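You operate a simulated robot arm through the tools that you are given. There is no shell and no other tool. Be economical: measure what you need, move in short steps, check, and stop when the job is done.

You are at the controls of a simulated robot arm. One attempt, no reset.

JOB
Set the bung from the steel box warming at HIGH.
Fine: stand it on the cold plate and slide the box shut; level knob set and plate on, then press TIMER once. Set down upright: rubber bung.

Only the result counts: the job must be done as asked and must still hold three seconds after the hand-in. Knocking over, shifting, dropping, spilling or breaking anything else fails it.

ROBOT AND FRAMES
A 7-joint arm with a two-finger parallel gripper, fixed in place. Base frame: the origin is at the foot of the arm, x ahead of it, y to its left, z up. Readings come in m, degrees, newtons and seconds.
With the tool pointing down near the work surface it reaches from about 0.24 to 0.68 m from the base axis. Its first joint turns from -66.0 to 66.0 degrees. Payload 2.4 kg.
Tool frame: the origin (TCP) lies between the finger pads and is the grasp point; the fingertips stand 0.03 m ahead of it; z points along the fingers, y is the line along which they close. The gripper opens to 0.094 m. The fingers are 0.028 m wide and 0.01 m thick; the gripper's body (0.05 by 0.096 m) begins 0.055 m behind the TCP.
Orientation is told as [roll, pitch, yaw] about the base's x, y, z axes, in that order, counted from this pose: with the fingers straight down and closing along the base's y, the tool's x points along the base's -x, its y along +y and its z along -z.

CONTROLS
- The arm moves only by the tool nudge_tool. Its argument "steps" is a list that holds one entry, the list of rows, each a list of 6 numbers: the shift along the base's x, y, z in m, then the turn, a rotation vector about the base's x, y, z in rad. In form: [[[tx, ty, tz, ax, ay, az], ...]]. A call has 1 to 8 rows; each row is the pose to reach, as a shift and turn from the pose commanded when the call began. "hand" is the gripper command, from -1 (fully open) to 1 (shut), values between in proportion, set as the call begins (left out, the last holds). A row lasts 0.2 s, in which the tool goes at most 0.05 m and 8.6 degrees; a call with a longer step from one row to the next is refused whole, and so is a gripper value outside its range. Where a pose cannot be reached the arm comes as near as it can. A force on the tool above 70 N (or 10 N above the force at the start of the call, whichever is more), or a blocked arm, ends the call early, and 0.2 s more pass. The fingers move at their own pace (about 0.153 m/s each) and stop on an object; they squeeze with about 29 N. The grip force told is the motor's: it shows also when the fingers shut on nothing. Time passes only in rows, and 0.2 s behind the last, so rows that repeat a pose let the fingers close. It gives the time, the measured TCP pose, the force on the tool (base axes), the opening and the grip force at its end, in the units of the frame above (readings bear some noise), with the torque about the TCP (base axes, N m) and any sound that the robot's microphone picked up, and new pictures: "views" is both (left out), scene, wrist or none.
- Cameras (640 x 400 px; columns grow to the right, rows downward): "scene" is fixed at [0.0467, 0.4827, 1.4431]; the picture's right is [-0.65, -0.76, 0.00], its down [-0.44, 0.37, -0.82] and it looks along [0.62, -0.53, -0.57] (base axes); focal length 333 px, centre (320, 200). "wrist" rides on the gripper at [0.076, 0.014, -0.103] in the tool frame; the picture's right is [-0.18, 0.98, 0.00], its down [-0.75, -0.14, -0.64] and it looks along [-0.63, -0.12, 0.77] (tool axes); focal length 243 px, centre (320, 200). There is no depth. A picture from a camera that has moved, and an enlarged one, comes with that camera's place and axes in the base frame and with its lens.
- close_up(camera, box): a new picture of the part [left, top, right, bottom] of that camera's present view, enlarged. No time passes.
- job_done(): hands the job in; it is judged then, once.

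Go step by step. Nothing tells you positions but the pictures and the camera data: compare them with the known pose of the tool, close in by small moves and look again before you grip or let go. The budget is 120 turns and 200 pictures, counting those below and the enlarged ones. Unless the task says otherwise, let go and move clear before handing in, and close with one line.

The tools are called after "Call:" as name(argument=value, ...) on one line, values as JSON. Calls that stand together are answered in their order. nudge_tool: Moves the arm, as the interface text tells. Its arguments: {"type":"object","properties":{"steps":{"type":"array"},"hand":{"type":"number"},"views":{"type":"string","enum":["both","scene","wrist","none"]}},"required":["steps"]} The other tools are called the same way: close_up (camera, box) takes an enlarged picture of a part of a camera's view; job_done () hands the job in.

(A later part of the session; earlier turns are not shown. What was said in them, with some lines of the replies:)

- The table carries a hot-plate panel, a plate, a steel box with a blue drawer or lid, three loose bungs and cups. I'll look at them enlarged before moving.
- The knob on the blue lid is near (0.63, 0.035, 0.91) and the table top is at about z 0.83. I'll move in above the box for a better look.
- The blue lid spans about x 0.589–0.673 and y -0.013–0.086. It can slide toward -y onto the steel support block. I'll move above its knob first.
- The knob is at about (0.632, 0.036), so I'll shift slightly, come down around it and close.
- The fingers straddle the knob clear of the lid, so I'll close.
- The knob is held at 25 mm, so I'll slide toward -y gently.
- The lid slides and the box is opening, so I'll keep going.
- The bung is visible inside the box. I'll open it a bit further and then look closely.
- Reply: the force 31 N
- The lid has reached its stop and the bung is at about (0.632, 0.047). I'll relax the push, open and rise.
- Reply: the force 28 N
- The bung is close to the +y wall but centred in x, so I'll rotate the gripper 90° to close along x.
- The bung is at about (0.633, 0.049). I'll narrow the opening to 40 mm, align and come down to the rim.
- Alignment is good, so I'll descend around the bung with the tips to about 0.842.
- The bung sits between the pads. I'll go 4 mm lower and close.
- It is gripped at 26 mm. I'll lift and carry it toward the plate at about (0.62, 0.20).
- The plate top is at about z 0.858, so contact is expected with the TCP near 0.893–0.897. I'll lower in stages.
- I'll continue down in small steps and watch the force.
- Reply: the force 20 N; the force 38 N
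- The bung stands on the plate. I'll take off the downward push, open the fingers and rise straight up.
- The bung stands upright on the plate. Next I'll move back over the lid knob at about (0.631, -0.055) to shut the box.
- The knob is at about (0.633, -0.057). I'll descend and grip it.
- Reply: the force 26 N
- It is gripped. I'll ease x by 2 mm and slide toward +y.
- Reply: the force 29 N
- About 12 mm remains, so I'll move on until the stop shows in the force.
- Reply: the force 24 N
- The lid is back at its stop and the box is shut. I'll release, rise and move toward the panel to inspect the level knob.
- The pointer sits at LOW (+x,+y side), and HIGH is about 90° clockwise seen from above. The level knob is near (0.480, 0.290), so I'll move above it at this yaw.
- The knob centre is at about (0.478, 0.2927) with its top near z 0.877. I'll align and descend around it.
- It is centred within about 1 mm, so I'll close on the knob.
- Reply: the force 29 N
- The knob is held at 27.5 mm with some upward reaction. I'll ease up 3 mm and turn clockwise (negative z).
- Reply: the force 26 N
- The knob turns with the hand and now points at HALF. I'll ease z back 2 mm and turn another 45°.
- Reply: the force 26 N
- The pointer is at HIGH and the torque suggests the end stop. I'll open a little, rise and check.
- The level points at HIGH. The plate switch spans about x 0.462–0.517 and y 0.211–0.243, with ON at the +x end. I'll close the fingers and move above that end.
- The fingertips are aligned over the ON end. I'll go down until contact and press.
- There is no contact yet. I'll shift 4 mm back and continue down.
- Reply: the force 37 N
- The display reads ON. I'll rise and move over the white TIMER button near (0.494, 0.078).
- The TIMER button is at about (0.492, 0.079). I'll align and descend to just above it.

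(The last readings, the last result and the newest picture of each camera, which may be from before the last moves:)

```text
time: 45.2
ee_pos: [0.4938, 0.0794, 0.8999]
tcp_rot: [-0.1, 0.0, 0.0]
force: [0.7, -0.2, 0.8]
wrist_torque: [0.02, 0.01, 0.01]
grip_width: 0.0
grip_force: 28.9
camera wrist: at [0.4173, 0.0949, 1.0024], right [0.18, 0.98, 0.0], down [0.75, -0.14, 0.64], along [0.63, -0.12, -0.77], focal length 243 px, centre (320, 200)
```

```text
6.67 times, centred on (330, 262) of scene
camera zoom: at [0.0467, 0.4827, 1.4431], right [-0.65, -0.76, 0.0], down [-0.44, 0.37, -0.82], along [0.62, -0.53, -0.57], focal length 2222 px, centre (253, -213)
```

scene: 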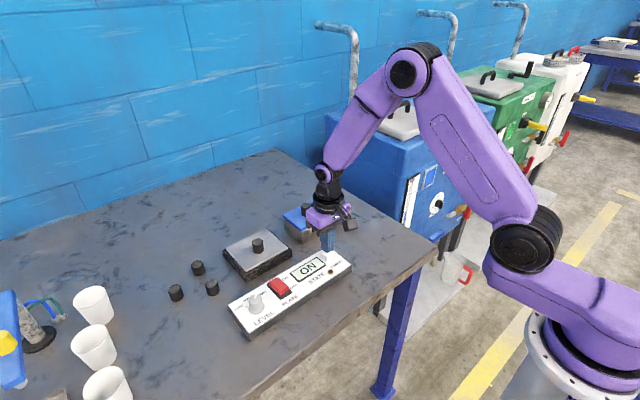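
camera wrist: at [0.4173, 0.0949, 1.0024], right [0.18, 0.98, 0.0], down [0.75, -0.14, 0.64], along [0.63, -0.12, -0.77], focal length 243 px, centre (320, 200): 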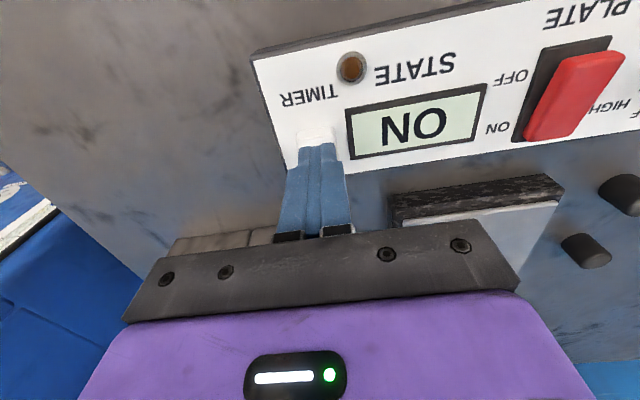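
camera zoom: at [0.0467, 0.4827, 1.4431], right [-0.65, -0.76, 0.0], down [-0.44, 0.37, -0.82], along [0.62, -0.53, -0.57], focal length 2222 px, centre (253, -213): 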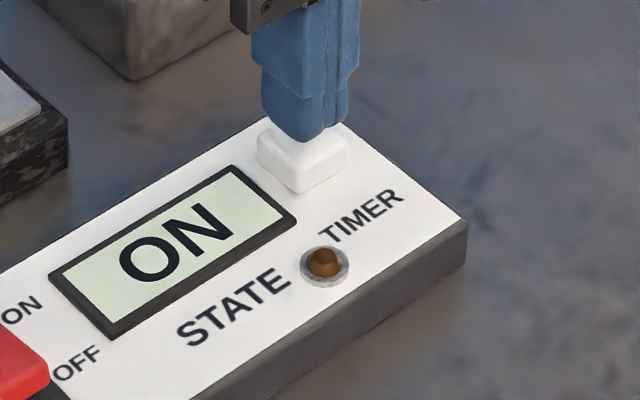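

It is slightly toward +x, so I'll shift 2 mm back and press down gradually.

Call:
nudge_tool(steps=[[[-0.002, 0, -0.002, 0, 0, 0], [-0.002, 0, -0.004, 0, 0, 0], [-0.002, 0, -0.006, 0, 0, 0]]], views="scene")

Call:
close_up(camera="scene", box=[290, 232, 370, 292])

```text
time: 46.0
ee_pos: [0.4925, 0.0789, 0.8949]
tcp_rot: [0.0, -0.1, 0.1]
force: [0.8, -0.7, 0.2]
wrist_torque: [-0.03, 0.03, 0.0]
grip_width: 0.0003
grip_force: 29.2
```

scene: 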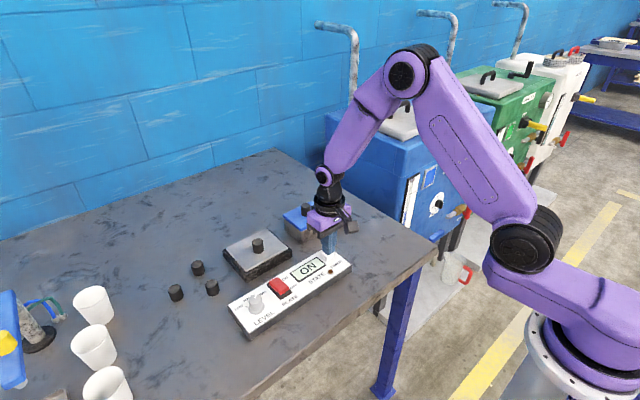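

```text
6.67 times, centred on (330, 262) of scene
camera zoom: at [0.0467, 0.4827, 1.4431], right [-0.65, -0.76, 0.0], down [-0.44, 0.37, -0.82], along [0.62, -0.53, -0.57], focal length 2222 px, centre (253, -213)
```

zoom: 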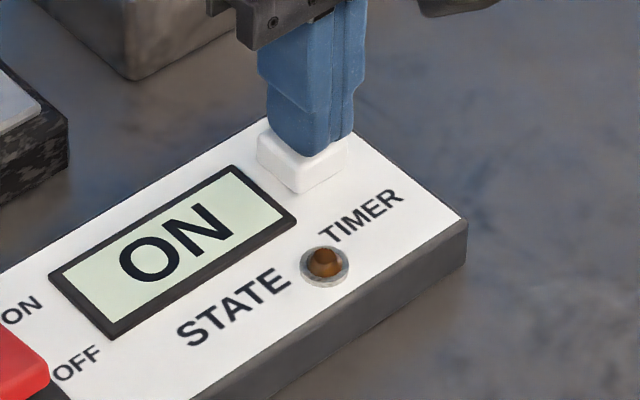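

Call:
nudge_tool(steps=[[[0, 0, -0.002, 0, 0, 0], [0, 0, -0.004, 0, 0, 0]]], views="scene")

Call:
close_up(camera="scene", box=[290, 232, 370, 292])

```text
time: 46.6
ee_pos: [0.4904, 0.0794, 0.8902]
tcp_rot: [-0.1, 0.0, -0.1]
force: [0.0, 0.7, 0.0]
wrist_torque: [-0.01, 0.01, 0.04]
grip_width: 0.0
grip_force: 28.9
```

scene: 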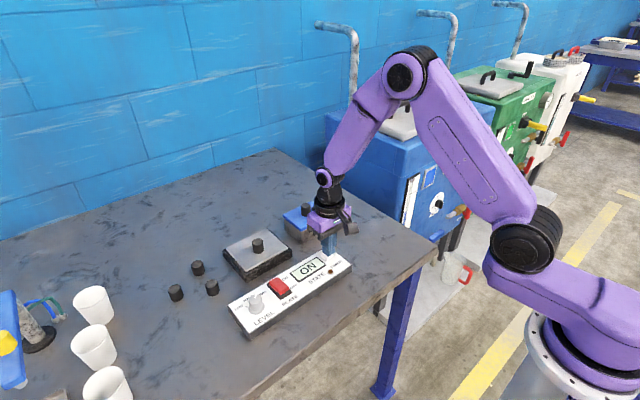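

```text
6.67 times, centred on (330, 262) of scene
camera zoom: at [0.0467, 0.4827, 1.4431], right [-0.65, -0.76, 0.0], down [-0.44, 0.37, -0.82], along [0.62, -0.53, -0.57], focal length 2222 px, centre (253, -213)
```

zoom: 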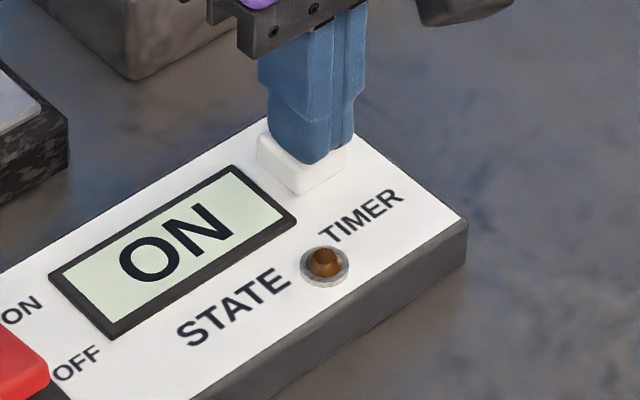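

There is still no contact force, so I'll continue down.

Call:
nudge_tool(steps=[[[0, 0, -0.002, 0, 0, 0], [0, 0, -0.003, 0, 0, 0]]], views="scene")

Call:
close_up(camera="scene", box=[290, 232, 370, 292])

```text
time: 47.2
ee_pos: [0.4905, 0.0799, 0.8882]
tcp_rot: [0.0, -0.1, 0.1]
force: [0.8, -0.3, 1.3]
wrist_torque: [0.02, 0.0, 0.02]
grip_width: 0.0001
grip_force: 29.0
```

scene: 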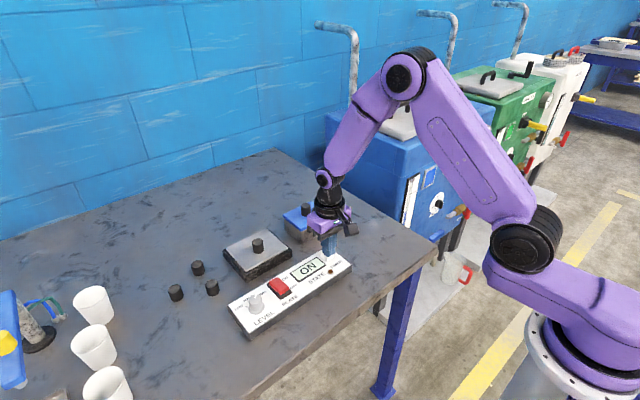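

```text
6.67 times, centred on (330, 262) of scene
camera zoom: at [0.0467, 0.4827, 1.4431], right [-0.65, -0.76, 0.0], down [-0.44, 0.37, -0.82], along [0.62, -0.53, -0.57], focal length 2222 px, centre (253, -213)
```

zoom: 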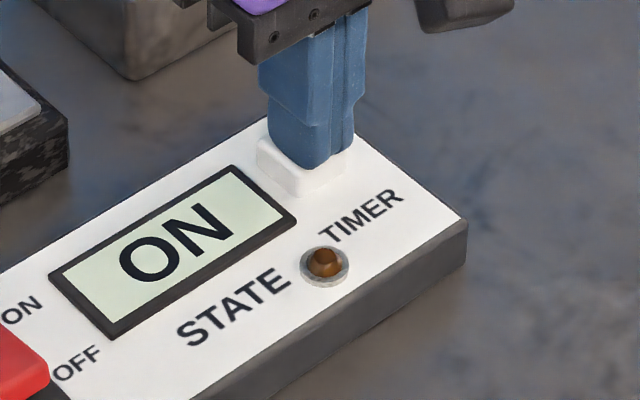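

The button has begun to sink, so I'll press on.

Call:
nudge_tool(steps=[[[0, 0, -0.002, 0, 0, 0], [0, 0, -0.003, 0, 0, 0]]], views="scene")

Call:
close_up(camera="scene", box=[290, 232, 370, 292])

```text
time: 47.8
ee_pos: [0.492, 0.0792, 0.8837]
tcp_rot: [0.0, 0.0, 0.0]
force: [-0.6, -0.3, 2.4]
wrist_torque: [-0.03, 0.03, 0.01]
grip_width: 0.0001
grip_force: 29.0
heard: click
```

scene: 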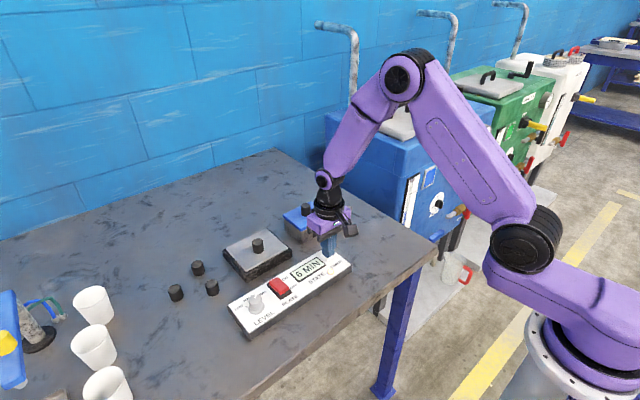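

```text
6.67 times, centred on (330, 262) of scene
camera zoom: at [0.0466, 0.4827, 1.4432], right [-0.65, -0.76, 0.0], down [-0.44, 0.37, -0.82], along [0.62, -0.53, -0.57], focal length 2222 px, centre (253, -213)
```

zoom: 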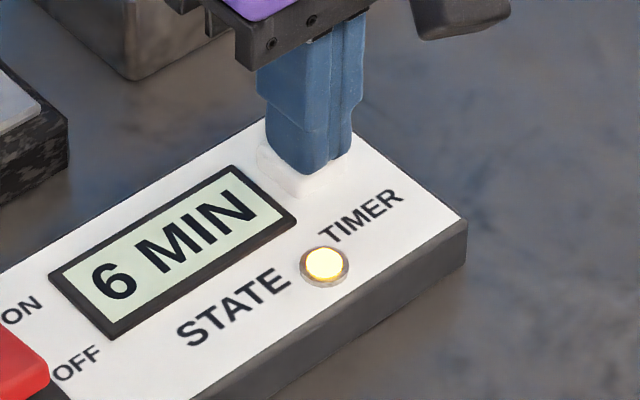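

The timer clicked once: the display shows 6 MIN and the lamp is lit. I'll rise clear and check everything.

Call:
nudge_tool(steps=[[[0, 0, 0.03, 0, 0, 0], [0, 0, 0.07, 0, 0, 0], [0, 0, 0.11, 0, 0, 0], [-0.04, 0, 0.14, 0, 0, 0], [-0.08, 0, 0.16, 0, 0, 0], [-0.08, 0, 0.16, 0, 0, 0]]])

Call:
close_up(camera="scene", box=[212, 192, 372, 342])

Call:
close_up(camera="scene", box=[222, 262, 302, 322])

```text
time: 49.2
ee_pos: [0.4081, 0.0793, 1.0446]
tcp_rot: [-0.1, 0.0, 0.2]
force: [0.1, -0.7, -1.1]
wrist_torque: [0.0, -0.01, 0.02]
grip_width: 0.0002
grip_force: 29.4
camera wrist: at [0.3325, 0.0942, 1.1469], right [0.18, 0.98, 0.0], down [0.75, -0.14, 0.64], along [0.63, -0.12, -0.77], focal length 243 px, centre (320, 200)
```

scene: 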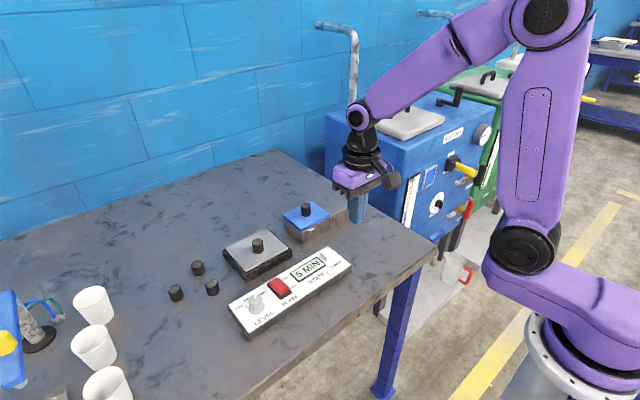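
wrist: 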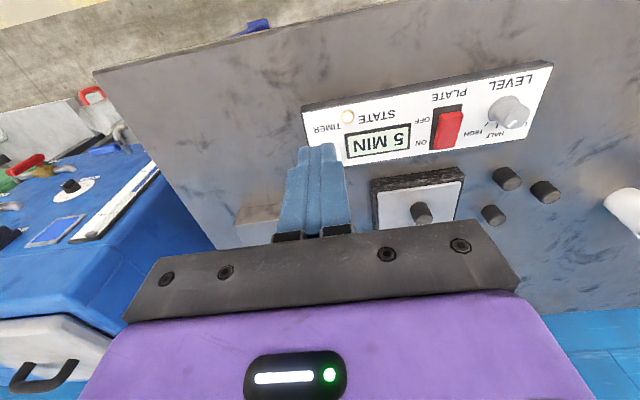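

```text
2.67 times, centred on (292, 267) of scene
camera zoom: at [0.0467, 0.4827, 1.4431], right [-0.65, -0.76, 0.0], down [-0.44, 0.37, -0.82], along [0.62, -0.53, -0.57], focal length 889 px, centre (395, 21)
```

zoom: 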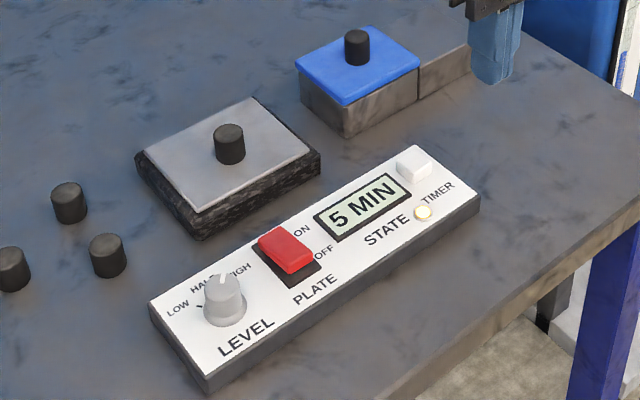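

```text
6.67 times, centred on (262, 292) of scene
camera zoom: at [0.0467, 0.4827, 1.4431], right [-0.65, -0.76, 0.0], down [-0.44, 0.37, -0.82], along [0.62, -0.53, -0.57], focal length 2222 px, centre (707, -413)
```

zoom: 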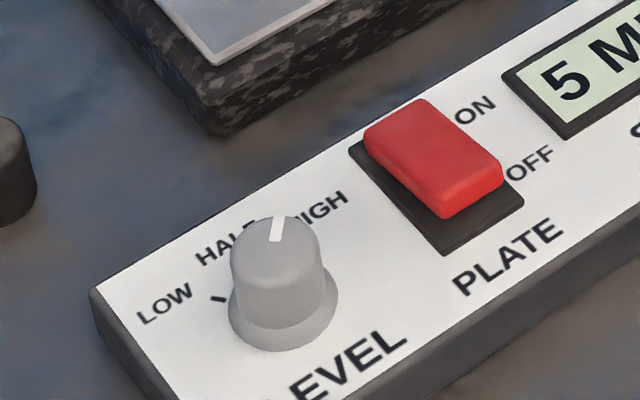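

The timer is counting. One last check of the pointer against the HIGH tick and of the lid.

Call:
close_up(camera="wrist", box=[430, 70, 558, 150])

Call:
close_up(camera="scene", box=[272, 192, 352, 246])

```text
5.00 times, centred on (494, 110) of wrist
camera zoom: at [0.3325, 0.0942, 1.1469], right [0.18, 0.98, 0.0], down [0.75, -0.14, 0.64], along [0.63, -0.12, -0.77], focal length 1213 px, centre (-550, 650)
```

zoom: 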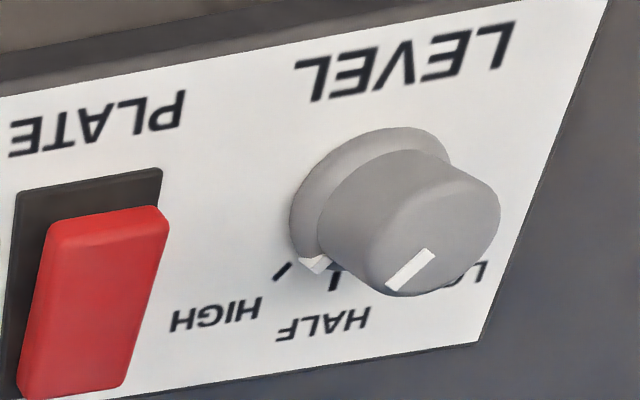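

```text
7.41 times, centred on (312, 219) of scene
camera zoom: at [0.0467, 0.4827, 1.4431], right [-0.65, -0.76, 0.0], down [-0.44, 0.37, -0.82], along [0.62, -0.53, -0.57], focal length 2469 px, centre (379, 59)
```

zoom: 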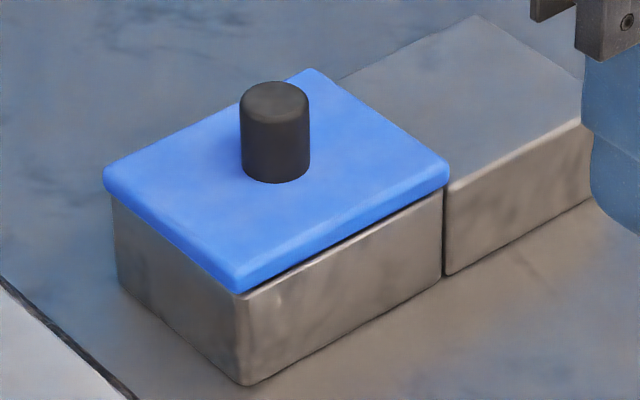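

The skirt pointer lines up with the HIGH tick, the box is shut and the bung stands upright on the plate with the timer running. I'm handing in.

Call:
job_done()

```text
The job is handed in.
```

The bung from the steel box stands upright on the plate and the box is slid shut. The level is at HIGH and the plate is on. TIMER was pressed once: the display showed 6 MIN and is counting down.
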